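You operate a simulated robot arm through the tools that you are given. There is no shell and no other tool. Be economical: measure what you need, move in short steps, check, and stop when the job is done.

The job below is to be done with a simulated two-armed robot. You get a single attempt, and the scene is never put back.

TASK
Light the narrow brown board with the navy lamp, knob set to 15.
Fine: push the board up to the end stop, stand the lamp about a hand's length off the board's free end, facing it; hold the lamp while you work its switch and knob.
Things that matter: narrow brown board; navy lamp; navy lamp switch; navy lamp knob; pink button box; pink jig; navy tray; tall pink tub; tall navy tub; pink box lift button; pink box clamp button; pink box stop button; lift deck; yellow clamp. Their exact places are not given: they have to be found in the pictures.

It is judged by the outcome, as a careful person would: the job done as asked, and still so three seconds after it is handed in. It fails if anything else is knocked over, pushed out of place, dropped, spilled or broken.

THE ROBOT
Two 7-joint arms with two-finger parallel grippers on one trunk, on a base that drives. Base frame: it is fixed to the floor where the robot stands at the start and does not move with it; the origin is under the middle of the robot, x ahead of it, y to its left, z up. Lengths are in mm, angles in degrees, forces in N, time in s.
The left shoulder is at the start at [70, 133, 1285], the right one opposite. Places, roughly: navy lamp switch [500, -600, 1000]; navy lamp knob [500, -700, 1000]; pink box lift button [400, 500, 900]; pink box clamp button [400, 600, 900]; pink box stop button [400, 600, 900]; lift deck [500, -1600, 700]; yellow clamp [600, 100, 1000]; end stop [500, 400, 900]; navy tray [500, -1500, 750]. Payload 1.57 kg a hand.
Tool frame (each hand has its own): the origin (TCP) lies between the finger pads and is the grasp point; the fingertips stand 30 mm ahead of it; z points along the fingers, y is the line along which they close. Largest opening 80 mm; finger width 17, thickness 12; the body of the gripper, 40 by 82 mm, starts 80 mm behind the TCP.
Orientation is told as [roll, pitch, yaw] about the base's x, y, z axes, in that order, counted from this pose: with the fingers straight down and closing along the base's y, the tool's x points along the base's -x, its y along +y and its z along -z.

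THE INTERFACE
- The arms move only by the tool play_rows. It takes "left_plan", "right_plan" or both (then of equal length, played together; a hand with none holds still); each is a list of rows, each an object (a shift or turn left out is 0, a gripper value left out holds the last) with "offset": the shift along the tool's x, y, z in units of 100 mm (1.0 is 100 mm), a list of three; "turn": the turn, a rotation vector about the tool's x, y, z in units of 180 degrees (1.0 is 180 degrees), a list of three; "claw": the finger opening in m, from 0 to 0.08. In form: [{"offset": [tx, ty, tz], "turn": [ax, ay, az], "claw": claw}, ...]. A call has 1 to 20 rows; each row is the pose to reach, as a shift and turn from the pose commanded when the call began, along the tool's axes at that moment. A call with a number of a shift or a turn outside -1 to 1 is refused whole. A row lasts 0.2 s, in which the tool goes at most 50 mm and 8.6 degrees; a call with a longer step from one row to the next is refused whole, and so is a gripper value outside its range. A pose out of reach is approached as far as the arm can. The call stops where the force on the tool passes 40 N (or 10 N more than at its start, if that is more) or the arm is blocked; 0.2 s more then pass. The fingers move at their own pace (about 153 mm/s each) and stop on an object; they squeeze with about 31 N. The grip force told is the motor's: it shows also when the fingers shut on nothing. Time passes only in rows, and 0.2 s behind the last, so rows that repeat a pose let the fingers close. It gives the time, the measured TCP pose, the force on the tool (base axes), the opening and the grip force at its end, in the units of the frame above (readings bear some noise).
- Cameras (640 x 400 px; columns grow to the right, rows downward): "scene" is now at [138.6, -20.8, 1516.2]; the picture's right is [-0.29, -0.96, 0.00], its down [-0.67, 0.21, -0.71] and it looks along [0.68, -0.21, -0.70] (base axes); focal length 229 px, centre (320, 200). "left" rides on the left gripper at [72, 7, -122] in its tool frame; the picture's right is [-0.09, 1.00, 0.00], its down [-0.84, -0.08, -0.54] and it looks along [-0.54, -0.05, 0.84] (tool axes); focal length 238 px, centre (320, 200). "right" rides on the right gripper at [72, -7, -122] in its tool frame; the picture's right is [0.09, 1.00, 0.00], its down [-0.84, 0.08, -0.54] and it looks along [-0.54, 0.05, 0.84] (tool axes); focal length 238 px, centre (320, 200).
- get_image(camera): a new picture of that camera. The clock stands still meanwhile.
- raise_lower(by): slides the trunk up (or, below 0, down) by that many mm; the arms and the scene camera ride with it, the base frame stays. It gives what a move gives, with no picture.
- roll_base(legs): drives the robot by 1 to 6 legs, each [ahead, left, turn to the left] in mm, mm and degrees, along the robot's own axes; the way and the turn of a leg run together, so that a leg with both is an arc; at most 1500 mm and 180 degrees a leg. The arms and the cameras ride along, it lands a little off, and it stops where it bumps. It gives what a move gives.
- turn_head(pan, tilt): turns the head with the scene camera to pan (to the left, within 86 degrees either way) and tilt (down, from -29 to 69), counted from straight ahead of the robot. It gives what a move gives.
- measure_at(camera, pixels): for up to 12 pixels [column, row] of the newest picture of that camera ("zoom" is the newest enlarged one), the place [x, y, z] in the base frame of the surface seen there, good to about 3 mm, but the place of the scene camera against the robot may be out by one fixed shift of up to 25 mm in any direction. The clock stands still meanwhile.
- inspect(camera, box): a new picture of the part [left, top, right, bottom] of that camera's present view, enlarged. The clock stands still meanwhile.
- finish_job(): hands the job in; it is judged then, once.

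Work in short steps. Measure before you move; look again where a grasp or a placing could have gone wrong, and mend it. You have 80 turns and 58 pictures in all, those below and enlarged ones among them. Open the grippers and draw the arms clear of the work before you hand the job in, unless the task says otherwise; then end with one line.

The tools are called as name(argument=value, ...) on one line, values as JSON. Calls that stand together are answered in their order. play_rows: Moves the arms, as the interface text tells. Its arguments: {"type":"object","properties":{"left_plan":{"type":"array","items":{"type":"object","properties":{"offset":{"type":"array","items":{"type":"number"}},"turn":{"type":"array","items":{"type":"number"}},"claw":{"type":"number"}}}},"right_plan":{"type":"array","items":{"type":"object","properties":{"offset":{"type":"array","items":{"type":"number"}},"turn":{"type":"array","items":{"type":"number"}},"claw":{"type":"number"}}}}},"required":[]} The other tools are called the same way: raise_lower (by) slides the trunk up or down; roll_base (legs) drives the base; turn_head (pan, tilt) turns the head that bears the scene camera; get_image (camera) takes a picture; measure_at (camera, pixels) gives the place of the surface under pixels of a picture; inspect (camera, box) takes an enlarged picture of a part of a camera's view; finish_job () hands the job in.

At the start:

```text
time_s: 0.0
left_ee_pos: [389.9, -29.3, 1317.3]
left_orientation: [-0.1, 0.0, 0.0]
left_force: [-1.3, -0.7, 0.4]
left_finger_gap: 80.0
left_finger_force: 0.1
right_ee_pos: [356.5, -404.6, 1221.2]
right_orientation: [-0.1, 0.0, 0.0]
right_force: [0.1, -0.7, 0.2]
right_finger_gap: 79.7
right_finger_force: 0.1
trunk travel left (down, up): [-858.0, 82.0]
robot x, y, heading: [-0.9, -0.5, -0.2]
head pan, tilt: [-17.0, 44.5]
```

scene: 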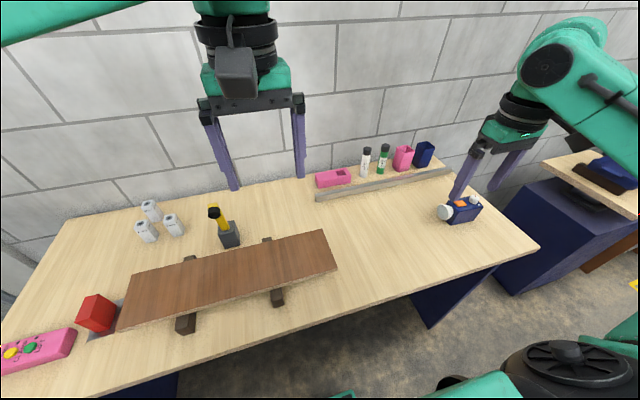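
right: 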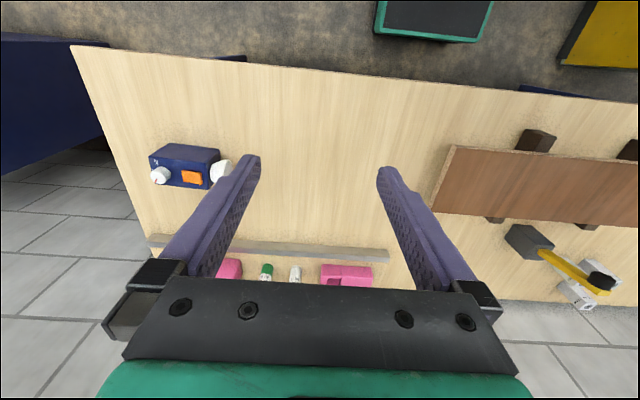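
left: 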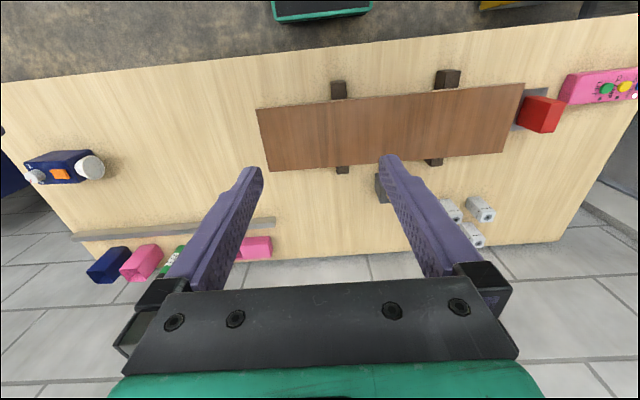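

The scene shows the brown board on two bearers, the red end stop at the left, and the navy lamp at (460,210). I'll measure key points first.

measure_at(camera="scene", pixels=[[118, 330], [337, 268], [325, 231], [131, 270], [97, 313], [85, 300], [115, 305], [446, 213], [462, 205], [474, 200], [228, 230], [278, 300]])

inspect(camera="scene", box=[400, 140, 560, 240])

inspect(camera="scene", box=[0, 220, 256, 380])

inspect(camera="right", box=[120, 120, 280, 220])

```text
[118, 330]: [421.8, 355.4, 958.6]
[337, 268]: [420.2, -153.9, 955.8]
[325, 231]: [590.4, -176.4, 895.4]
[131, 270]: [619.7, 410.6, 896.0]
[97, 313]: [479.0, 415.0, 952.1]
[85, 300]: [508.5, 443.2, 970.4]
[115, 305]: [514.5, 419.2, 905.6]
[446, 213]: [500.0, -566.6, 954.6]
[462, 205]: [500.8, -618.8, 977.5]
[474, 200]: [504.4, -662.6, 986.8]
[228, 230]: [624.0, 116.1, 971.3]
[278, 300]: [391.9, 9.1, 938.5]
```

```text
4.00 times, centred on (480, 190) of scene
```

zoom: 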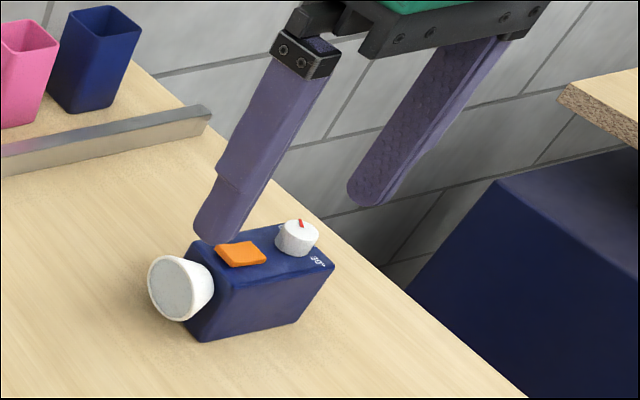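

```text
2.50 times, centred on (128, 300) of scene
```

zoom: 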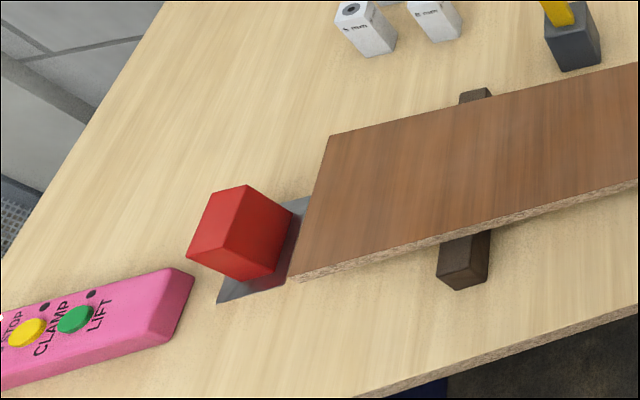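

```text
4.00 times, centred on (200, 170) of right
```

zoom: 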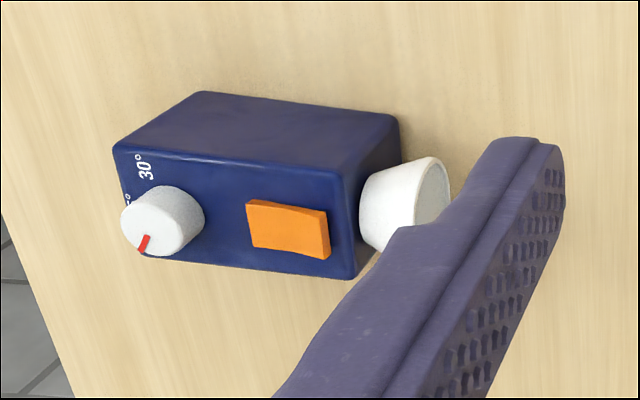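

I'll measure the board's surface, table height and end stop more carefully, and use the wrist cameras for cross-checking.

measure_at(camera="scene", pixels=[[122, 328], [333, 266], [320, 235], [138, 274], [230, 280], [400, 250], [140, 240], [80, 311], [118, 318], [92, 332], [300, 340], [450, 230]])

measure_at(camera="left", pixels=[[260, 112], [273, 168], [520, 88], [501, 149], [390, 125], [522, 108], [519, 124], [556, 130], [545, 100], [200, 150], [330, 200], [60, 172]])

measure_at(camera="right", pixels=[[153, 155], [176, 145], [218, 152], [205, 187], [160, 176], [191, 177], [222, 168], [300, 150], [454, 149], [435, 207], [600, 190], [185, 160]])

```text
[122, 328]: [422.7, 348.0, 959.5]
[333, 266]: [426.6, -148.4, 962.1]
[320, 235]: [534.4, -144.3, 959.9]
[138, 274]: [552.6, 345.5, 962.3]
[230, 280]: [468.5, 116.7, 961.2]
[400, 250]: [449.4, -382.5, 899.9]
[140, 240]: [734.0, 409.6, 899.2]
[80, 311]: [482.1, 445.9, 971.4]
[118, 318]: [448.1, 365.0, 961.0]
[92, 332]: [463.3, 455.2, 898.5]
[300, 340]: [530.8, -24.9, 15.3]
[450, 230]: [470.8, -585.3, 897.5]
```

```text
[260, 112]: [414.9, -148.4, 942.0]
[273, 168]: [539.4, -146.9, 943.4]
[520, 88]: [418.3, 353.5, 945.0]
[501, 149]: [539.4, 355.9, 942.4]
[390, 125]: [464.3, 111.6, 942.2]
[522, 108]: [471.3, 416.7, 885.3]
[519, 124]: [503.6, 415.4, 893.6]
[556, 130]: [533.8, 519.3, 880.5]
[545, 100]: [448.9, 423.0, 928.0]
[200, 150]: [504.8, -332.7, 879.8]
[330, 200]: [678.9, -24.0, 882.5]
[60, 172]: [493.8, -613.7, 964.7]
```

```text
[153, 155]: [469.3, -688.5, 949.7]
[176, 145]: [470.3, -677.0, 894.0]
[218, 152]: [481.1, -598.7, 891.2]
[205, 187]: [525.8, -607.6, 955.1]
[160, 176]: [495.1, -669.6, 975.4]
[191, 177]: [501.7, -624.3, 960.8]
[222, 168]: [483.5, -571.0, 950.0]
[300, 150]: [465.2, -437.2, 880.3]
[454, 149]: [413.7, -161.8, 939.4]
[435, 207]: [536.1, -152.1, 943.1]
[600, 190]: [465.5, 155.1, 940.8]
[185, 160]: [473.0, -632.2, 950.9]
```

Wrist cameras agree: table ≈ 881, board x 415–540, y −150…355, top 943; the red stop's face is ~50 mm beyond the board end. I'll turn the right hand to yaw −90 (fingers spread along x) moving toward the board's free end, and shift the left hand away to the left.

play_rows(right_plan=[{"offset": [-0.1, 0.1, 0.05], "turn": [0, 0, 0.045]}, {"offset": [-0.2, 0.2, 0.1], "turn": [0, 0, 0.09]}, {"offset": [-0.3, 0.3, 0.15], "turn": [0, 0, 0.135]}, {"offset": [-0.4, 0.4, 0.2], "turn": [0, 0, 0.18]}, {"offset": [-0.5, 0.5, 0.3], "turn": [0, 0, 0.225]}, {"offset": [-0.6, 0.6, 0.4], "turn": [0, 0, 0.27]}, {"offset": [-0.7, 0.7, 0.5], "turn": [0, 0, 0.315]}, {"offset": [-0.8, 0.8, 0.6], "turn": [0, 0, 0.36]}, {"offset": [-0.9, 0.9, 0.7], "turn": [0, 0, 0.405]}, {"offset": [-1, 1, 0.8], "turn": [0, 0, 0.45]}, {"offset": [-1, 1, 1], "turn": [0, 0, 0.495]}, {"offset": [-1, 1, 1], "turn": [0, 0, 0.5], "claw": 0.06}], left_plan=[{"offset": [0, 0.1, 0]}, {"offset": [0, 0.2, 0]}, {"offset": [0, 0.3, 0]}, {"offset": [0, 0.4, 0]}, {"offset": [0, 0.5, 0]}, {"offset": [0, 0.6, 0]}, {"offset": [0, 0.7, 0]}, {"offset": [0, 0.8, 0]}, {"offset": [0, 0.9, 0]}, {"offset": [0, 1, 0]}, {"offset": [0, 1, 0]}, {"offset": [0, 1, 0]}])

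```text
time_s: 2.6
left_ee_pos: [389.6, 73.0, 1318.0]
left_orientation: [0.0, 0.0, 0.0]
left_force: [-0.5, -0.3, 0.2]
left_finger_gap: 80.2
left_finger_force: 0.1
right_ee_pos: [455.3, -306.0, 1121.9]
right_orientation: [0.0, 0.0, -90.1]
right_force: [0.5, -0.3, -0.1]
right_finger_gap: 60.0
right_finger_force: 0.0
trunk travel left (down, up): [-858.0, 82.0]
robot x, y, heading: [-1.6, -2.1, -0.2]
head pan, tilt: [-17.0, 44.5]
```

Now tool x = +Y, tool y = +X. I'll move to x 477, y −225 and lower by 100, then take wrist pictures.

play_rows(right_plan=[{"offset": [0.2, 0.1, 0.3]}, {"offset": [0.4, 0.2, 0.6]}, {"offset": [0.6, 0.22, 0.9]}, {"offset": [0.8, 0.22, 1.0]}, {"offset": [0.8, 0.22, 1.0]}])

get_image(camera="right")

get_image(camera="left")

```text
time_s: 3.8
left_ee_pos: [388.6, 74.4, 1317.1]
left_orientation: [-0.1, 0.0, 0.1]
left_force: [0.3, 0.3, -0.1]
left_finger_gap: 80.1
left_finger_force: 0.1
right_ee_pos: [478.5, -226.8, 1019.4]
right_orientation: [0.1, 0.0, -90.0]
right_force: [0.4, 0.6, 0.3]
right_finger_gap: 60.1
right_finger_force: 0.0
trunk travel left (down, up): [-858.0, 82.0]
robot x, y, heading: [3.5, -0.4, -0.1]
head pan, tilt: [-17.0, 44.5]
```

```text
51 pictures are left
```

right: 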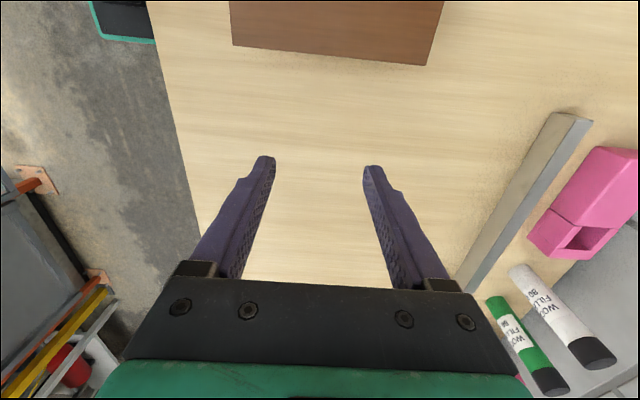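

```text
50 pictures are left
```

left: 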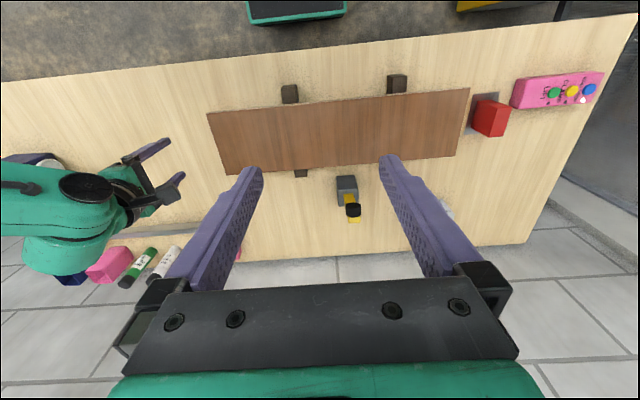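

I'll lower to TCP z ≈ 933 and approach the free end (y −150) to just short of contact.

play_rows(right_plan=[{"offset": [0, 0, 0.3]}, {"offset": [0, 0, 0.6]}, {"offset": [0, 0, 0.86]}, {"offset": [0.2, 0, 0.86]}, {"offset": [0.4, 0, 0.86]}, {"offset": [0.55, 0, 0.86]}, {"offset": [0.55, 0, 0.86]}])

measure_at(camera="left", pixels=[[475, 104], [474, 118], [476, 130], [469, 90], [456, 154], [208, 115], [226, 172], [472, 110]])

get_image(camera="right")

```text
time_s: 5.4
left_ee_pos: [390.3, 73.2, 1317.5]
left_orientation: [0.0, 0.0, 0.0]
left_force: [-0.3, -0.5, -0.1]
left_finger_gap: 80.0
left_finger_force: 0.1
right_ee_pos: [463.9, -185.5, 951.9]
right_orientation: [-0.1, 0.0, -89.9]
right_force: [-0.4, 0.5, 0.0]
right_finger_gap: 60.0
right_finger_force: 0.0
right hand out of reach, approached as far as the arm can: row 3, 4, 5, 6, 7
trunk travel left (down, up): [-858.0, 82.0]
robot x, y, heading: [-1.3, 2.5, 0.0]
head pan, tilt: [-17.0, 44.5]
```

```text
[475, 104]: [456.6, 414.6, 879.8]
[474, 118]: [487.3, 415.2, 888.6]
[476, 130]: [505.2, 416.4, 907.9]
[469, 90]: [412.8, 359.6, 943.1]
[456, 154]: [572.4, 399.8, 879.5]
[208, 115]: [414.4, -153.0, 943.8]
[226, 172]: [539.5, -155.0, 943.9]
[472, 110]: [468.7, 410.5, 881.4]
```

```text
49 pictures are left
```

right: 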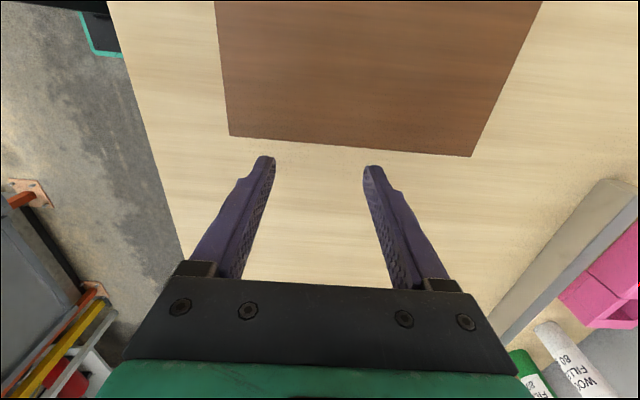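

Reach-limited, so I'll raise the right hand 100 mm and then lower the trunk by 100 mm.

play_rows(right_plan=[{"offset": [-0.2, 0, -0.3]}, {"offset": [-0.2, 0, -0.6]}, {"offset": [-0.2, 0, -1]}, {"offset": [-0.2, 0, -1]}])

raise_lower(by=-100)

```text
time_s: 6.4
left_ee_pos: [390.2, 73.1, 1317.9]
left_orientation: [0.0, 0.0, 0.0]
left_force: [0.0, -0.6, 0.5]
left_finger_gap: 79.9
left_finger_force: 0.0
right_ee_pos: [465.6, -205.1, 1051.5]
right_orientation: [0.0, 0.0, -90.0]
right_force: [-0.6, 0.0, 0.1]
right_finger_gap: 60.2
right_finger_force: 0.1
trunk travel left (down, up): [-858.0, 82.0]
robot x, y, heading: [2.7, -2.7, -0.3]
head pan, tilt: [-17.0, 44.5]
```

```text
time_s: 7.7
left_ee_pos: [388.7, 73.5, 1217.8]
left_orientation: [0.0, 0.0, 0.0]
left_force: [0.1, -0.3, -0.7]
left_finger_gap: 80.1
left_finger_force: 0.1
right_ee_pos: [463.8, -205.0, 950.2]
right_orientation: [-0.1, 0.0, -90.0]
right_force: [1.2, -0.3, 0.6]
right_finger_gap: 60.0
right_finger_force: 0.1
trunk travel left (down, up): [-758.0, 182.0]
robot x, y, heading: [-2.9, 0.4, 0.3]
head pan, tilt: [-17.0, 44.5]
```

Now align x 477, z 933 and push gently: contact expected at TCP y ≈ −161, pushing about 40 mm first.

play_rows(right_plan=[{"offset": [0, 0.13, 0.17]}, {"offset": [0.2, 0.13, 0.17]}, {"offset": [0.35, 0.13, 0.17]}, {"offset": [0.45, 0.13, 0.17]}, {"offset": [0.52, 0.13, 0.17]}, {"offset": [0.59, 0.13, 0.17]}, {"offset": [0.66, 0.13, 0.17]}, {"offset": [0.73, 0.13, 0.17]}, {"offset": [0.8, 0.13, 0.17]}, {"offset": [0.8, 0.13, 0.17]}])

get_image(camera="left")

```text
time_s: 9.9
left_ee_pos: [389.5, 73.1, 1218.7]
left_orientation: [0.0, 0.1, 0.0]
left_force: [-0.4, -0.9, -0.6]
left_finger_gap: 79.9
left_finger_force: 0.0
right_ee_pos: [477.3, -125.6, 934.3]
right_orientation: [-0.1, 0.1, -90.1]
right_force: [0.0, -3.7, -1.0]
right_finger_gap: 60.5
right_finger_force: 0.6
trunk travel left (down, up): [-758.0, 182.0]
robot x, y, heading: [4.0, -1.4, -0.0]
head pan, tilt: [-17.0, 44.5]
```

```text
48 pictures are left
```

left: 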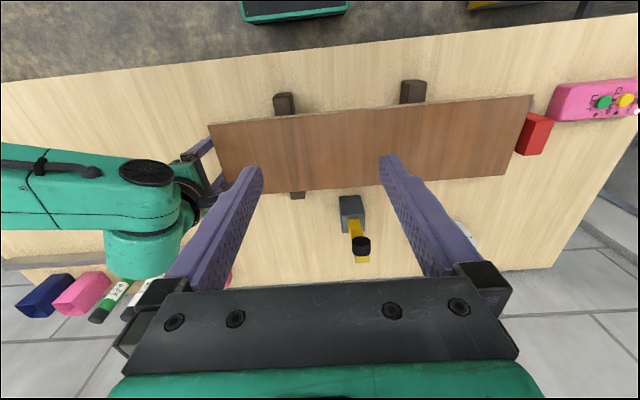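

The board slides with ~4 N. Measure the remaining gap to the stop, and the bearers.

measure_at(camera="left", pixels=[[531, 98], [508, 172], [210, 126], [226, 190], [522, 130], [517, 148], [533, 152], [547, 125], [284, 98], [412, 87]])

inspect(camera="left", box=[470, 80, 630, 180])

```text
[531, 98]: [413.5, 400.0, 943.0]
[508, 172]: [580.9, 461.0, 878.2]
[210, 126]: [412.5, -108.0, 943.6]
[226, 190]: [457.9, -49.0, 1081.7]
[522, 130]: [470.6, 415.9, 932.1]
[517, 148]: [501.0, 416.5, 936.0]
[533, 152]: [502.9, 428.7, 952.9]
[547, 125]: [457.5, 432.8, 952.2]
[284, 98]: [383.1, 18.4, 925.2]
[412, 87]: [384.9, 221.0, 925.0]
```

```text
4.00 times, centred on (550, 130) of left
```

zoom: 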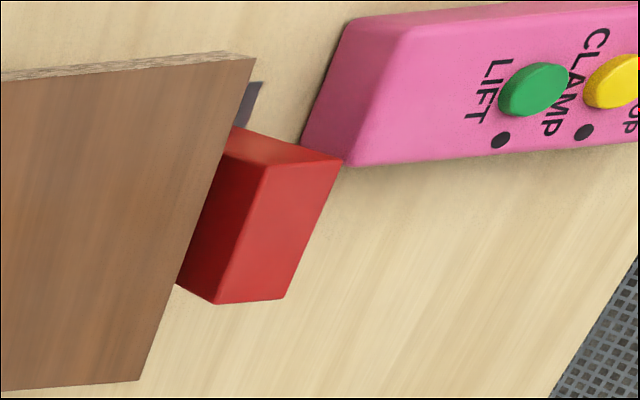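

Board end at y ≈ 400, stop face ≈ 416, so ~16 mm remain. I'll push on in small steps until contact force rises.

play_rows(right_plan=[{"offset": [0.05, 0, 0]}, {"offset": [0.09, 0, 0]}, {"offset": [0.12, 0, 0]}, {"offset": [0.14, 0, 0]}, {"offset": [0.15, 0, 0]}, {"offset": [0.16, 0, 0]}, {"offset": [0.17, 0, 0]}, {"offset": [0.18, 0, 0]}])

inspect(camera="left", box=[470, 80, 630, 180])

```text
time_s: 11.7
left_ee_pos: [389.0, 73.3, 1217.4]
left_orientation: [0.0, 0.0, 0.1]
left_force: [0.7, 0.1, -0.3]
left_finger_gap: 79.8
left_finger_force: 0.0
right_ee_pos: [470.1, -116.2, 936.8]
right_orientation: [0.0, 0.2, -90.0]
right_force: [0.0, -3.1, -0.7]
right_finger_gap: 60.4
right_finger_force: 0.2
right hand out of reach, approached as far as the arm can: row 1, 2, 3, 4, 5, 6, 7, 8
trunk travel left (down, up): [-758.0, 182.0]
robot x, y, heading: [-0.2, 0.3, -0.2]
head pan, tilt: [-17.0, 44.5]
```

```text
4.00 times, centred on (550, 130) of left
```

zoom: 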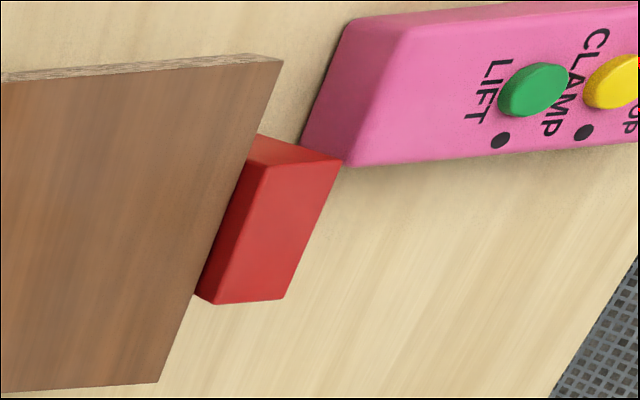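

Still ~6 mm short, but the arm is at its reach limit. I'll back off, raise the hand above the board, and drive the base 100 mm left.

play_rows(right_plan=[{"offset": [-0.4, 0, 0]}, {"offset": [-0.6, 0, 0]}, {"offset": [-0.8, 0, -0.4]}, {"offset": [-1, 0, -0.8]}, {"offset": [-1, 0, -1]}, {"offset": [-1, 0, -1]}])

roll_base(legs=[[0, 100, 0]])

```text
time_s: 13.1
left_ee_pos: [390.1, 74.0, 1217.3]
left_orientation: [0.0, 0.0, 0.0]
left_force: [0.9, -0.3, -0.8]
left_finger_gap: 80.0
left_finger_force: 0.0
right_ee_pos: [468.4, -213.6, 1039.5]
right_orientation: [0.0, 0.0, -89.9]
right_force: [-0.1, 0.2, -0.8]
right_finger_gap: 59.8
right_finger_force: 0.1
trunk travel left (down, up): [-758.0, 182.0]
robot x, y, heading: [-2.4, 2.8, -0.2]
head pan, tilt: [-17.0, 44.5]
```

```text
time_s: 14.3
left_ee_pos: [388.4, 172.7, 1217.0]
left_orientation: [0.1, 0.0, -0.2]
left_force: [-0.3, 0.5, 0.0]
left_finger_gap: 80.1
left_finger_force: 0.0
right_ee_pos: [468.8, -113.3, 1038.0]
right_orientation: [0.1, 0.1, -90.2]
right_force: [0.3, 0.1, 0.1]
right_finger_gap: 60.3
right_finger_force: 0.0
trunk travel left (down, up): [-758.0, 182.0]
robot x, y, heading: [-1.0, 101.7, -0.0]
head pan, tilt: [-17.0, 44.5]
```

Go back behind the board end (y −150), lower, then push in to the stop.

play_rows(right_plan=[{"offset": [-0.38, 0.08, 0]}, {"offset": [-0.38, 0.08, 0.4]}, {"offset": [-0.38, 0.08, 0.8]}, {"offset": [-0.38, 0.08, 1]}, {"offset": [-0.2, 0.08, 1]}, {"offset": [-0.05, 0.08, 1]}, {"offset": [-0.02, 0.08, 1]}, {"offset": [0, 0.08, 1]}, {"offset": [0.02, 0.08, 1]}, {"offset": [0.04, 0.08, 1]}, {"offset": [0.055, 0.08, 1]}, {"offset": [0.07, 0.08, 1]}])

get_image(camera="left")

```text
time_s: 16.9
left_ee_pos: [388.0, 166.1, 1218.3]
left_orientation: [0.5, 0.0, -0.2]
left_force: [-0.2, -0.4, 0.0]
left_finger_gap: 79.8
left_finger_force: 0.0
right_ee_pos: [475.3, -115.4, 936.8]
right_orientation: [0.1, 0.2, -90.4]
right_force: [2.4, -34.2, 7.7]
right_finger_gap: 62.3
right_finger_force: 1.0
trunk travel left (down, up): [-758.0, 182.0]
robot x, y, heading: [0.3, 99.8, -0.2]
head pan, tilt: [-17.0, 44.5]
```

```text
45 pictures are left
```

left: 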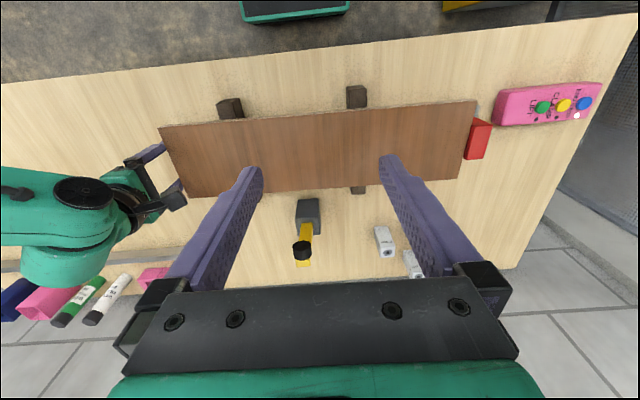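

34 N reaction: it's against something firm. I check the contact at the stop closely.

inspect(camera="left", box=[420, 80, 540, 190])

measure_at(camera="left", pixels=[[474, 104], [458, 177], [466, 140], [469, 152], [160, 130], [188, 194], [232, 106], [358, 94], [307, 206]])

```text
3.64 times, centred on (480, 135) of left
```

zoom: 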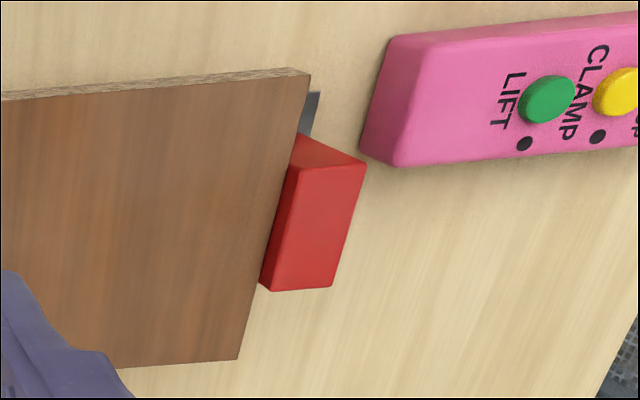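

```text
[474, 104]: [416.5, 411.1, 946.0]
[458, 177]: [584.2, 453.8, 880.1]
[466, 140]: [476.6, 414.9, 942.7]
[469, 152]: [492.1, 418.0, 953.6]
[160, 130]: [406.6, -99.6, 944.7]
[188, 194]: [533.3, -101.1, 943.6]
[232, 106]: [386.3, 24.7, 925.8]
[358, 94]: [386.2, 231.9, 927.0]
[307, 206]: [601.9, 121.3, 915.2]
```

The board is flush against the red stop; free end now at y ≈ −102. I'll withdraw the right hand, raise it, and drive right toward the lamp.

play_rows(right_plan=[{"offset": [-0.15, 0, 0]}, {"offset": [-0.5, 0, 0]}, {"offset": [-0.8, 0, -0.2]}, {"offset": [-1, 0, -0.6]}, {"offset": [-1, 0, -1]}, {"offset": [-1, 0, -1]}])

play_rows(right_plan=[{"offset": [0, 0, -0.4]}, {"offset": [0, 0, -0.8]}, {"offset": [0, 0, -1]}, {"offset": [0, 0, -1]}])

roll_base(legs=[[0, -400, 0]])

get_image(camera="right")

get_image(camera="scene")

```text
time_s: 18.3
left_ee_pos: [389.8, 173.6, 1217.7]
left_orientation: [0.0, 0.1, -0.1]
left_force: [0.1, 0.3, 0.6]
left_finger_gap: 80.0
left_finger_force: 0.0
right_ee_pos: [477.4, -206.4, 1040.8]
right_orientation: [-0.2, 0.1, -90.2]
right_force: [0.0, 1.0, 0.7]
right_finger_gap: 59.9
right_finger_force: 0.0
trunk travel left (down, up): [-758.0, 182.0]
robot x, y, heading: [-1.3, 103.8, 0.0]
head pan, tilt: [-17.0, 44.5]
```

```text
time_s: 19.3
left_ee_pos: [388.9, 175.1, 1217.8]
left_orientation: [0.0, 0.1, -0.1]
left_force: [0.7, -0.8, 0.0]
left_finger_gap: 79.9
left_finger_force: 0.2
right_ee_pos: [475.7, -205.5, 1139.4]
right_orientation: [-0.1, -0.1, -90.1]
right_force: [-1.0, 0.4, -0.9]
right_finger_gap: 59.7
right_finger_force: 0.0
trunk travel left (down, up): [-758.0, 182.0]
robot x, y, heading: [-0.2, 104.1, -0.0]
head pan, tilt: [-17.0, 44.5]
```

```text
time_s: 21.8
left_ee_pos: [390.3, -221.3, 1218.0]
left_orientation: [-0.1, 0.0, 0.6]
left_force: [0.0, -0.2, 0.2]
left_finger_gap: 79.9
left_finger_force: 0.1
right_ee_pos: [483.6, -599.6, 1140.2]
right_orientation: [-0.1, -0.1, -89.4]
right_force: [-0.6, -0.3, -0.1]
right_finger_gap: 59.9
right_finger_force: 0.0
trunk travel left (down, up): [-758.0, 182.0]
robot x, y, heading: [3.2, -298.0, 0.8]
head pan, tilt: [-17.0, 44.5]
```

```text
43 pictures are left
```

right: 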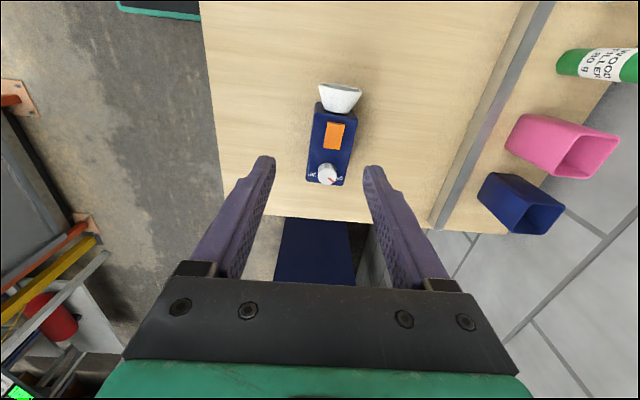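

```text
42 pictures are left
```

scene: 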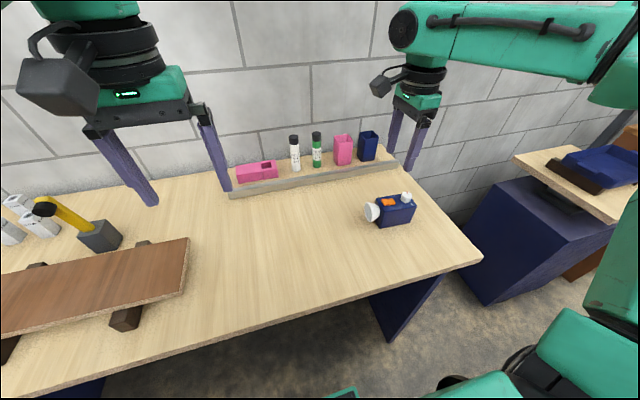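

The lamp is right under the right-hand camera at (332,145). I'll enlarge it and measure its corners and controls.

inspect(camera="right", box=[280, 75, 392, 195])

measure_at(camera="right", pixels=[[314, 104], [354, 108], [307, 181], [343, 184], [333, 136], [327, 174], [319, 88], [361, 94], [339, 85], [316, 140], [320, 160], [340, 165]])

inspect(camera="scene", box=[340, 170, 440, 240])

```text
3.33 times, centred on (336, 135) of right
```

zoom: 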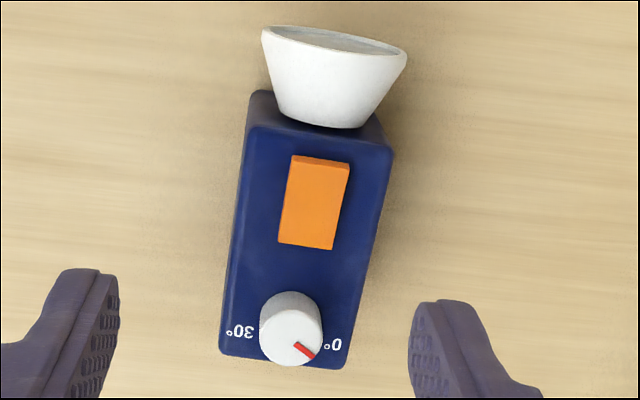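

```text
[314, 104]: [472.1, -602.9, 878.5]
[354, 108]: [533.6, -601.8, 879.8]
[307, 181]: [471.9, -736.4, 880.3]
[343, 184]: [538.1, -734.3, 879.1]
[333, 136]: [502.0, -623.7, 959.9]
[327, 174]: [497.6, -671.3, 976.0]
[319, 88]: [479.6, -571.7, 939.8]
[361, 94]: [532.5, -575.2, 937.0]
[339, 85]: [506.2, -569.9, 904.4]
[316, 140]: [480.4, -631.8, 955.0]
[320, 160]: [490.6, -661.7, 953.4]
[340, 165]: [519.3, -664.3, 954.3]
```

```text
5.71 times, centred on (390, 205) of scene
```

zoom: 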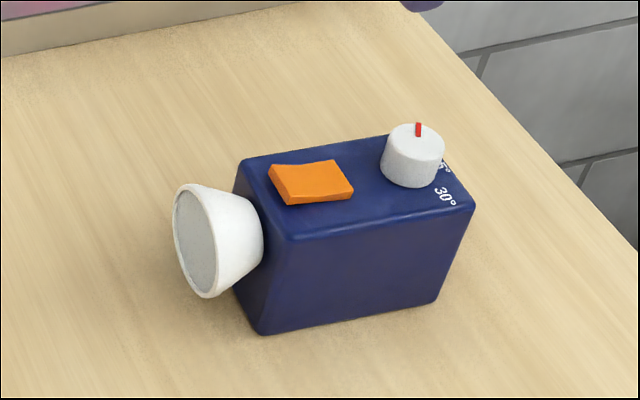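

The knob's red mark is at the 0° end, 30° on the near side and the 15° mark at the back. Before driving further right I check what stands on the floor there.

measure_at(camera="right", pixels=[[20, 180], [15, 130], [60, 270], [90, 230], [60, 310], [30, 360], [90, 350], [310, 250], [150, 5], [105, 295]])

turn_head(pan=-70, tilt=45)

get_image(camera="scene")

```text
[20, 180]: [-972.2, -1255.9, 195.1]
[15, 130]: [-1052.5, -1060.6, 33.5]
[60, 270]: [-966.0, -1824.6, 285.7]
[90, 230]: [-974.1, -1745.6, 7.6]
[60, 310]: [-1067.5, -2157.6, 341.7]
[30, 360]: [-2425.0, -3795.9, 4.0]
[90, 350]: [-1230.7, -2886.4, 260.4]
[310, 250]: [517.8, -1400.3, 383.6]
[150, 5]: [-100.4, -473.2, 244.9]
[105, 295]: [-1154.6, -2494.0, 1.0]
```

```text
time_s: 23.0
left_ee_pos: [390.7, -222.3, 1216.5]
left_orientation: [0.0, 0.1, 0.7]
left_force: [0.3, -0.5, -0.3]
left_finger_gap: 80.2
left_finger_force: 0.0
right_ee_pos: [482.0, -601.5, 1138.9]
right_orientation: [0.0, 0.0, -89.4]
right_force: [0.0, 0.8, 0.7]
right_finger_gap: 59.8
right_finger_force: 0.0
trunk travel left (down, up): [-758.0, 182.0]
robot x, y, heading: [4.3, -301.5, 0.8]
head pan, tilt: [-70.0, 45.0]
```

```text
39 pictures are left
```

scene: 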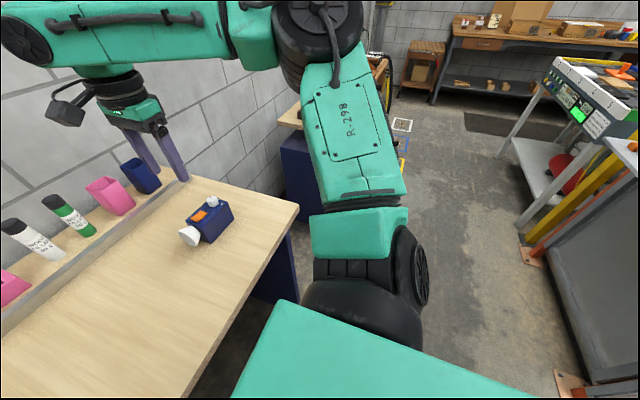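

The way right is clear. I'll drive 310 mm to the right (and undo the 0.8° heading), then tilt the right hand so that its fingers point toward +y, 25° downward.

roll_base(legs=[[0, -310, -0.8]])

play_rows(right_plan=[{"turn": [0, 0.0451, 0]}, {"turn": [0, 0.0902, 0]}, {"turn": [0, 0.1353, 0]}, {"turn": [0, 0.1804, 0]}, {"turn": [0, 0.2255, 0]}, {"turn": [0, 0.2706, 0]}, {"turn": [0, 0.3157, 0]}, {"turn": [0, 0.361, 0], "claw": 0.08}, {"turn": [0, 0.361, 0], "claw": 0.08}])

get_image(camera="right")

```text
time_s: 25.1
left_ee_pos: [394.4, -535.0, 1217.6]
left_orientation: [0.0, -0.1, -0.3]
left_force: [0.4, -0.4, -0.5]
left_finger_gap: 80.2
left_finger_force: 0.0
right_ee_pos: [478.7, -916.1, 1140.6]
right_orientation: [0.0, -0.2, -90.3]
right_force: [0.7, 0.8, -0.3]
right_finger_gap: 60.0
right_finger_force: 0.0
trunk travel left (down, up): [-758.0, 182.0]
robot x, y, heading: [5.4, -605.8, -0.4]
head pan, tilt: [-70.0, 45.0]
```

```text
time_s: 27.1
left_ee_pos: [393.8, -537.8, 1216.7]
left_orientation: [0.0, 0.0, -0.2]
left_force: [0.1, -0.6, 0.5]
left_finger_gap: 80.1
left_finger_force: 0.0
right_ee_pos: [480.1, -917.6, 1140.3]
right_orientation: [0.0, 65.1, -90.3]
right_force: [0.1, 0.4, -0.8]
right_finger_gap: 79.9
right_finger_force: 0.1
trunk travel left (down, up): [-758.0, 182.0]
robot x, y, heading: [4.4, -606.4, -0.2]
head pan, tilt: [-70.0, 45.0]
```

```text
38 pictures are left
```

right: 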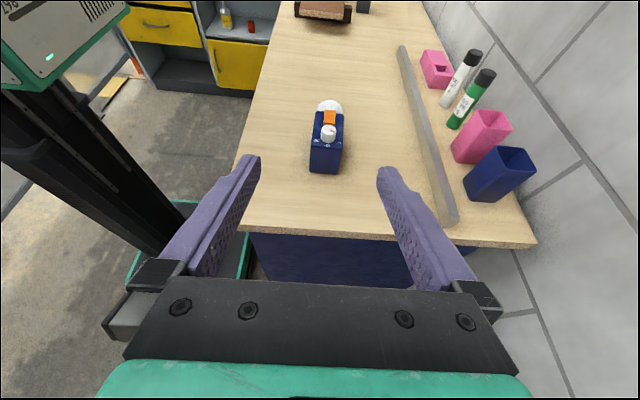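

Good view of the lamp's back at (327,155). Enlarge and measure.

inspect(camera="right", box=[287, 90, 367, 190])

measure_at(camera="right", pixels=[[312, 148], [341, 150], [311, 170], [337, 171], [327, 160], [316, 113], [343, 115], [328, 135], [330, 118]])

```text
4.00 times, centred on (327, 140) of right
```

zoom: 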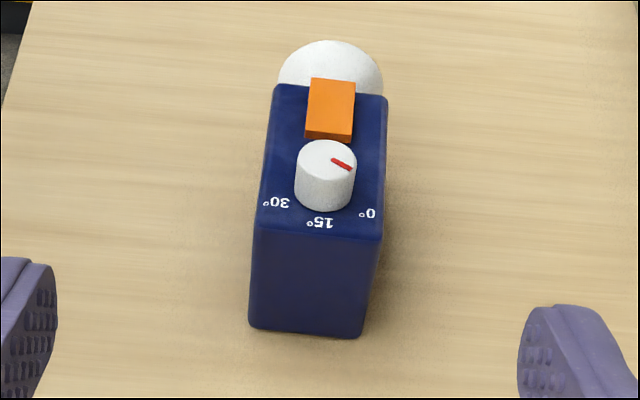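

```text
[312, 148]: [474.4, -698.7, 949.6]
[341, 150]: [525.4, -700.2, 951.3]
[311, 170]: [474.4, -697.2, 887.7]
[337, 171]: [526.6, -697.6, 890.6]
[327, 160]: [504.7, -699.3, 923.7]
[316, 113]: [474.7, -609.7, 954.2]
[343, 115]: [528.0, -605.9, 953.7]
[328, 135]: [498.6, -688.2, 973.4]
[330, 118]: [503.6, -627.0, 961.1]
```

Lamp body: x 474–527, back at y −699, top 953. I'll line the hand up on it (x 500), to a standoff ~100 mm behind grasp.

play_rows(right_plan=[{"offset": [-0.3, 0.07, 0.3]}, {"offset": [-0.6, 0.14, 0.6]}, {"offset": [-0.92, 0.205, 0.9]}, {"offset": [-0.92, 0.205, 1.0]}, {"offset": [-0.92, 0.205, 1.0]}])

play_rows(right_plan=[{"offset": [0, 0, 0.4]}, {"offset": [0, 0, 0.8]}, {"offset": [0, 0, 1.0]}, {"offset": [0, 0, 1.0]}])

get_image(camera="right")

```text
time_s: 28.3
left_ee_pos: [394.0, -537.2, 1216.3]
left_orientation: [0.0, 0.0, -0.4]
left_force: [-0.3, 0.1, -0.2]
left_finger_gap: 79.9
left_finger_force: 0.0
right_ee_pos: [455.0, -864.2, 1043.4]
right_orientation: [0.1, 64.7, -90.4]
right_force: [0.3, -0.5, -0.3]
right_finger_gap: 79.9
right_finger_force: 0.2
right hand out of reach, approached as far as the arm can: row 1, 2, 3, 4, 5
trunk travel left (down, up): [-758.0, 182.0]
robot x, y, heading: [5.1, -608.5, -0.1]
head pan, tilt: [-70.0, 45.0]
```

```text
time_s: 29.3
left_ee_pos: [394.0, -537.3, 1217.8]
left_orientation: [0.0, 0.1, -0.3]
left_force: [0.4, 0.0, 0.2]
left_finger_gap: 80.0
left_finger_force: 0.1
right_ee_pos: [437.3, -774.1, 1009.9]
right_orientation: [0.1, 64.6, -90.4]
right_force: [-0.8, -0.5, 0.6]
right_finger_gap: 80.0
right_finger_force: 0.1
right hand out of reach, approached as far as the arm can: row 1, 2, 3, 4
trunk travel left (down, up): [-758.0, 182.0]
robot x, y, heading: [3.6, -607.4, -0.1]
head pan, tilt: [-70.0, 45.0]
```

```text
36 pictures are left
```

right: 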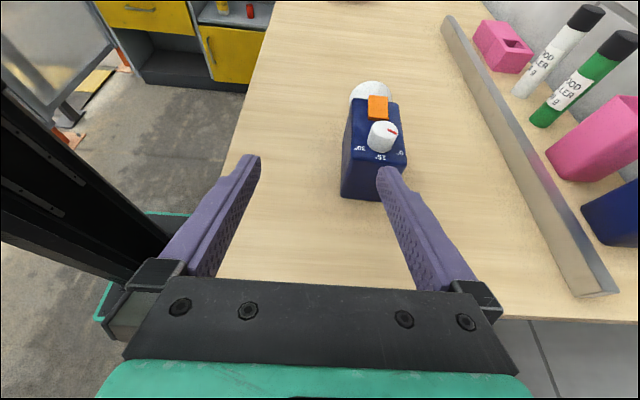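

Reach again limits. I'll measure the table's near edge and the robot's base to see how far ahead I can drive.

measure_at(camera="right", pixels=[[180, 217], [100, 318], [228, 160], [262, 60], [185, 214], [150, 150], [600, 318], [110, 100]])

turn_head(pan=0, tilt=69)

get_image(camera="scene")

```text
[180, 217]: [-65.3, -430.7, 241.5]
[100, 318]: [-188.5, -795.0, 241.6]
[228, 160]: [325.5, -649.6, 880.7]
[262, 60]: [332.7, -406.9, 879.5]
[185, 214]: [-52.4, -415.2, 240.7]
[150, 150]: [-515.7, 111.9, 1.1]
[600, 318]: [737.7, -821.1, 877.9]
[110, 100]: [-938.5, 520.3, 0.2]
```

```text
time_s: 30.7
left_ee_pos: [394.6, -536.8, 1217.1]
left_orientation: [0.0, 0.1, -0.3]
left_force: [0.1, 0.4, 0.3]
left_finger_gap: 80.0
left_finger_force: 0.1
right_ee_pos: [438.2, -775.7, 1010.2]
right_orientation: [0.1, 64.7, -90.4]
right_force: [-0.2, 0.7, -0.5]
right_finger_gap: 80.0
right_finger_force: 0.1
trunk travel left (down, up): [-758.0, 182.0]
robot x, y, heading: [3.8, -609.6, -0.3]
head pan, tilt: [0.0, 68.8]
```

```text
35 pictures are left
```

scene: 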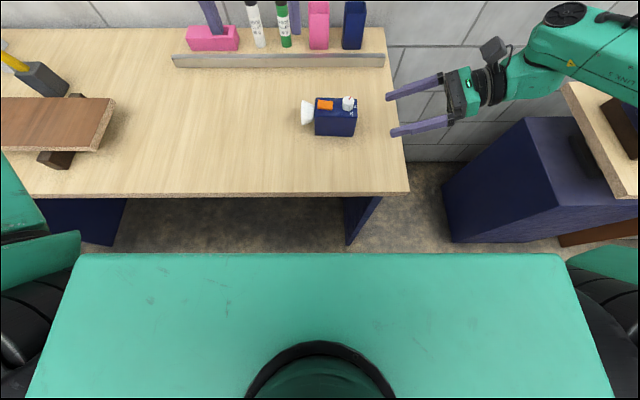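

measure_at(camera="scene", pixels=[[320, 258], [320, 249], [150, 258], [360, 230], [348, 240], [370, 200], [408, 190], [100, 240], [330, 194]])

```text
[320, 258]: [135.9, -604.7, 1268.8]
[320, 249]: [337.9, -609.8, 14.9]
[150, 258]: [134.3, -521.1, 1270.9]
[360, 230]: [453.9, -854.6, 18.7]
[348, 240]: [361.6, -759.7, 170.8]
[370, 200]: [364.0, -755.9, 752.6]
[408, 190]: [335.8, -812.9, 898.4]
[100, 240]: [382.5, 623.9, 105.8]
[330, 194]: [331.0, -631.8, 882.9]
```

Trunk front is x ≈ 135, table edge x ≈ 328: there's room to drive 100 mm ahead; hands stay clear of everything.

roll_base(legs=[[100, 0, 0]])

play_rows(right_plan=[{"offset": [0, -0.1, 0]}, {"offset": [0, -0.2, 0]}, {"offset": [0, -0.3, 0]}])

```text
time_s: 31.9
left_ee_pos: [490.9, -536.1, 1218.6]
left_orientation: [0.0, -0.1, -0.1]
left_force: [-1.1, 0.5, -0.6]
left_finger_gap: 80.1
left_finger_force: 0.1
right_ee_pos: [534.9, -774.7, 1011.6]
right_orientation: [0.3, 64.8, -89.9]
right_force: [-0.6, -0.5, 0.7]
right_finger_gap: 79.8
right_finger_force: 0.1
trunk travel left (down, up): [-758.0, 182.0]
robot x, y, heading: [102.1, -604.7, -0.3]
head pan, tilt: [0.0, 68.8]
```

```text
time_s: 32.6
left_ee_pos: [492.7, -535.0, 1216.6]
left_orientation: [0.0, 0.0, -0.1]
left_force: [-0.5, -0.1, -0.1]
left_finger_gap: 79.8
left_finger_force: 0.0
right_ee_pos: [507.5, -774.5, 1009.7]
right_orientation: [0.0, 64.7, -90.3]
right_force: [0.3, -0.4, -0.5]
right_finger_gap: 80.0
right_finger_force: 0.1
trunk travel left (down, up): [-758.0, 182.0]
robot x, y, heading: [106.4, -610.0, -0.1]
head pan, tilt: [0.0, 68.8]
```

Lower straight down to z ≈ 925 at y −774 and trim x to 501.

play_rows(right_plan=[{"offset": [-0.3, -0.065, 0.14]}, {"offset": [-0.6, -0.065, 0.28]}, {"offset": [-0.77, -0.065, 0.36]}, {"offset": [-0.77, -0.065, 0.36]}])

get_image(camera="right")

```text
time_s: 33.6
left_ee_pos: [491.4, -535.8, 1217.6]
left_orientation: [0.0, 0.0, -0.1]
left_force: [0.0, -0.2, -0.4]
left_finger_gap: 80.3
left_finger_force: 0.0
right_ee_pos: [483.1, -776.9, 941.1]
right_orientation: [0.1, 64.6, -90.2]
right_force: [0.7, -1.1, -1.0]
right_finger_gap: 80.0
right_finger_force: 0.0
right hand out of reach, approached as far as the arm can: row 2, 3, 4
trunk travel left (down, up): [-758.0, 182.0]
robot x, y, heading: [102.6, -611.0, -0.0]
head pan, tilt: [0.0, 68.8]
```

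```text
34 pictures are left
```

right: 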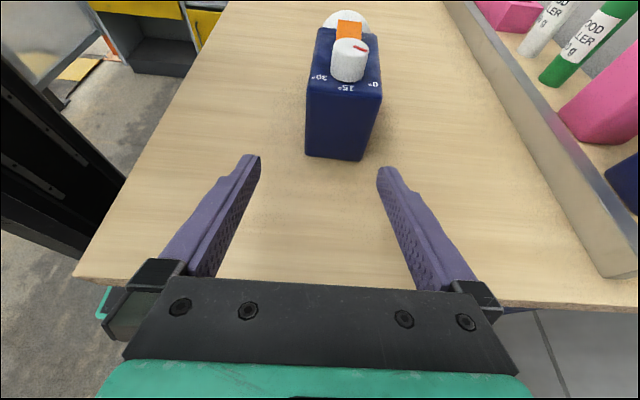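

Raise the hand 110 mm and lower the trunk 120 mm for more reach.

play_rows(right_plan=[{"offset": [0.4, 0, -0.2]}, {"offset": [0.8, 0, -0.4]}, {"offset": [1.0, 0, -0.47]}, {"offset": [1.0, 0, -0.47]}])

raise_lower(by=-120)

```text
time_s: 34.6
left_ee_pos: [492.7, -535.4, 1217.9]
left_orientation: [0.0, 0.1, -0.1]
left_force: [0.0, -1.1, 0.0]
left_finger_gap: 80.0
left_finger_force: 0.1
right_ee_pos: [482.4, -775.3, 1051.5]
right_orientation: [0.2, 64.7, -90.2]
right_force: [-0.6, -0.3, 0.4]
right_finger_gap: 80.2
right_finger_force: 0.1
trunk travel left (down, up): [-758.0, 182.0]
robot x, y, heading: [104.0, -609.5, -0.1]
head pan, tilt: [0.0, 68.8]
```

```text
time_s: 36.1
left_ee_pos: [491.5, -535.7, 1097.4]
left_orientation: [0.1, 0.1, -0.1]
left_force: [-0.1, 0.1, 0.1]
left_finger_gap: 79.8
left_finger_force: 0.0
right_ee_pos: [482.7, -775.0, 932.2]
right_orientation: [0.0, 64.7, -90.2]
right_force: [-0.2, -0.4, -0.3]
right_finger_gap: 80.1
right_finger_force: 0.1
trunk travel left (down, up): [-638.0, 302.0]
robot x, y, heading: [102.9, -607.1, -0.0]
head pan, tilt: [0.0, 68.8]
```

play_rows(right_plan=[{"offset": [0, 0.1, 0]}, {"offset": [0.03, 0.18, 0.1]}, {"offset": [0.06, 0.18, 0.25]}, {"offset": [0.06, 0.18, 0.25]}])

get_image(camera="right")

```text
time_s: 37.1
left_ee_pos: [492.5, -536.6, 1096.4]
left_orientation: [0.0, 0.1, -0.2]
left_force: [-0.3, -0.1, 0.3]
left_finger_gap: 80.0
left_finger_force: 0.1
right_ee_pos: [501.3, -751.2, 927.7]
right_orientation: [0.2, 64.6, -90.3]
right_force: [0.8, 0.0, -0.2]
right_finger_gap: 80.0
right_finger_force: 0.1
trunk travel left (down, up): [-638.0, 302.0]
robot x, y, heading: [102.7, -609.0, -0.2]
head pan, tilt: [0.0, 68.8]
```

```text
33 pictures are left
```

right: 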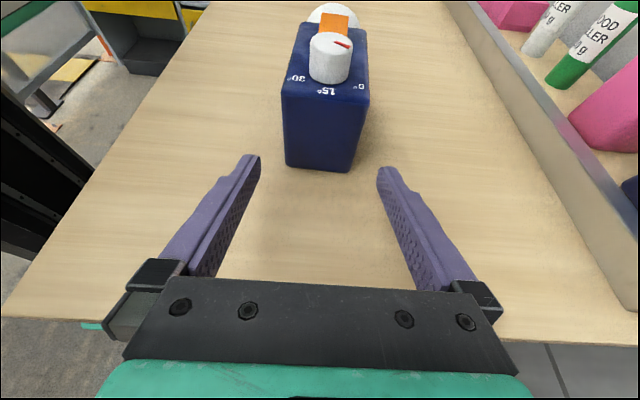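

Well aligned. Advance horizontally 83 mm so the pads straddle the lamp's rear.

play_rows(right_plan=[{"offset": [0.08, 0, 0.2]}, {"offset": [0.16, 0, 0.4]}, {"offset": [0.24, 0, 0.6]}, {"offset": [0.31, 0, 0.77]}, {"offset": [0.31, 0, 0.77]}])

get_image(camera="right")

```text
time_s: 38.4
left_ee_pos: [491.3, -537.0, 1099.1]
left_orientation: [0.0, 0.1, -0.1]
left_force: [-0.2, -0.4, -0.7]
left_finger_gap: 79.9
left_finger_force: 0.0
right_ee_pos: [499.5, -667.5, 920.4]
right_orientation: [0.1, 64.8, -90.3]
right_force: [0.3, 1.2, -0.2]
right_finger_gap: 80.1
right_finger_force: 0.0
trunk travel left (down, up): [-638.0, 302.0]
robot x, y, heading: [102.2, -606.2, -0.0]
head pan, tilt: [0.0, 68.8]
```

```text
32 pictures are left
```

right: 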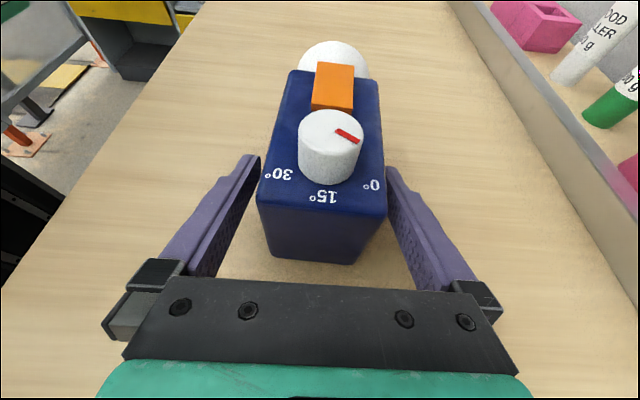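

Close the right gripper on the lamp body.

play_rows(right_plan=[{"claw": 0.06}, {"claw": 0.04}, {"claw": 0.04}, {"claw": 0.04}])

get_image(camera="right")

```text
time_s: 39.4
left_ee_pos: [490.9, -537.6, 1097.8]
left_orientation: [0.0, 0.0, -0.2]
left_force: [-0.2, 0.5, 0.2]
left_finger_gap: 80.2
left_finger_force: 0.1
right_ee_pos: [500.4, -667.6, 920.9]
right_orientation: [0.1, 64.7, -90.3]
right_force: [-0.7, 1.4, -0.4]
right_finger_gap: 57.8
right_finger_force: 31.0
trunk travel left (down, up): [-638.0, 302.0]
robot x, y, heading: [105.6, -606.6, -0.3]
head pan, tilt: [0.0, 68.8]
```

```text
31 pictures are left
```

right: 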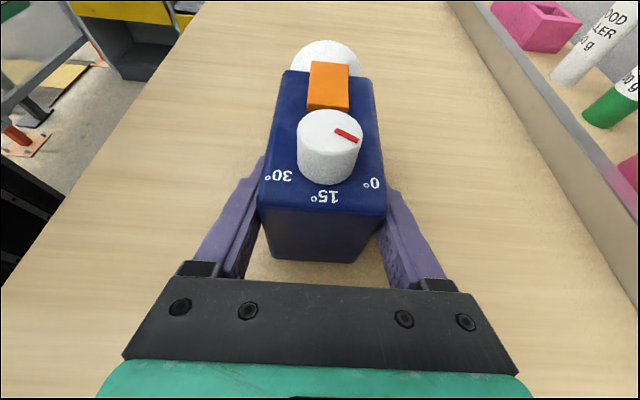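

Held (57.8 mm, 31 N). Lift 20 mm and look at the load.

play_rows(right_plan=[{"offset": [0.06, 0, -0.028]}, {"offset": [0.12, 0, -0.056]}, {"offset": [0.18, 0, -0.085]}, {"offset": [0.18, 0, -0.085]}])

inspect(camera="scene", box=[240, 60, 480, 200])

```text
time_s: 40.4
left_ee_pos: [492.7, -535.5, 1097.6]
left_orientation: [0.0, 0.0, 0.0]
left_force: [0.3, -0.1, -0.3]
left_finger_gap: 80.1
left_finger_force: 0.1
right_ee_pos: [500.9, -665.8, 941.8]
right_orientation: [0.0, 64.7, -90.2]
right_force: [0.7, 0.0, -1.9]
right_finger_gap: 57.7
right_finger_force: 31.2
trunk travel left (down, up): [-638.0, 302.0]
robot x, y, heading: [100.5, -609.5, -0.0]
head pan, tilt: [0.0, 68.8]
```

```text
2.67 times, centred on (360, 130) of scene
```

zoom: 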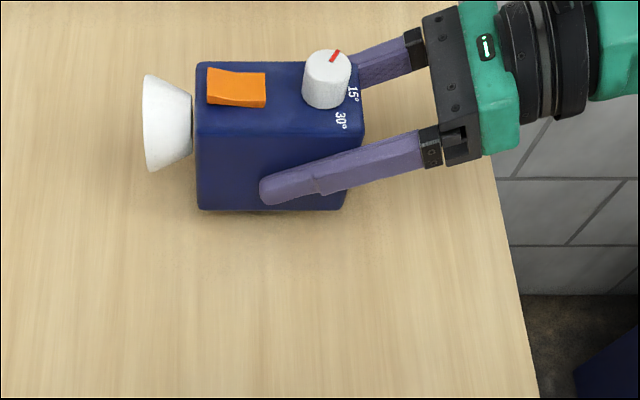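

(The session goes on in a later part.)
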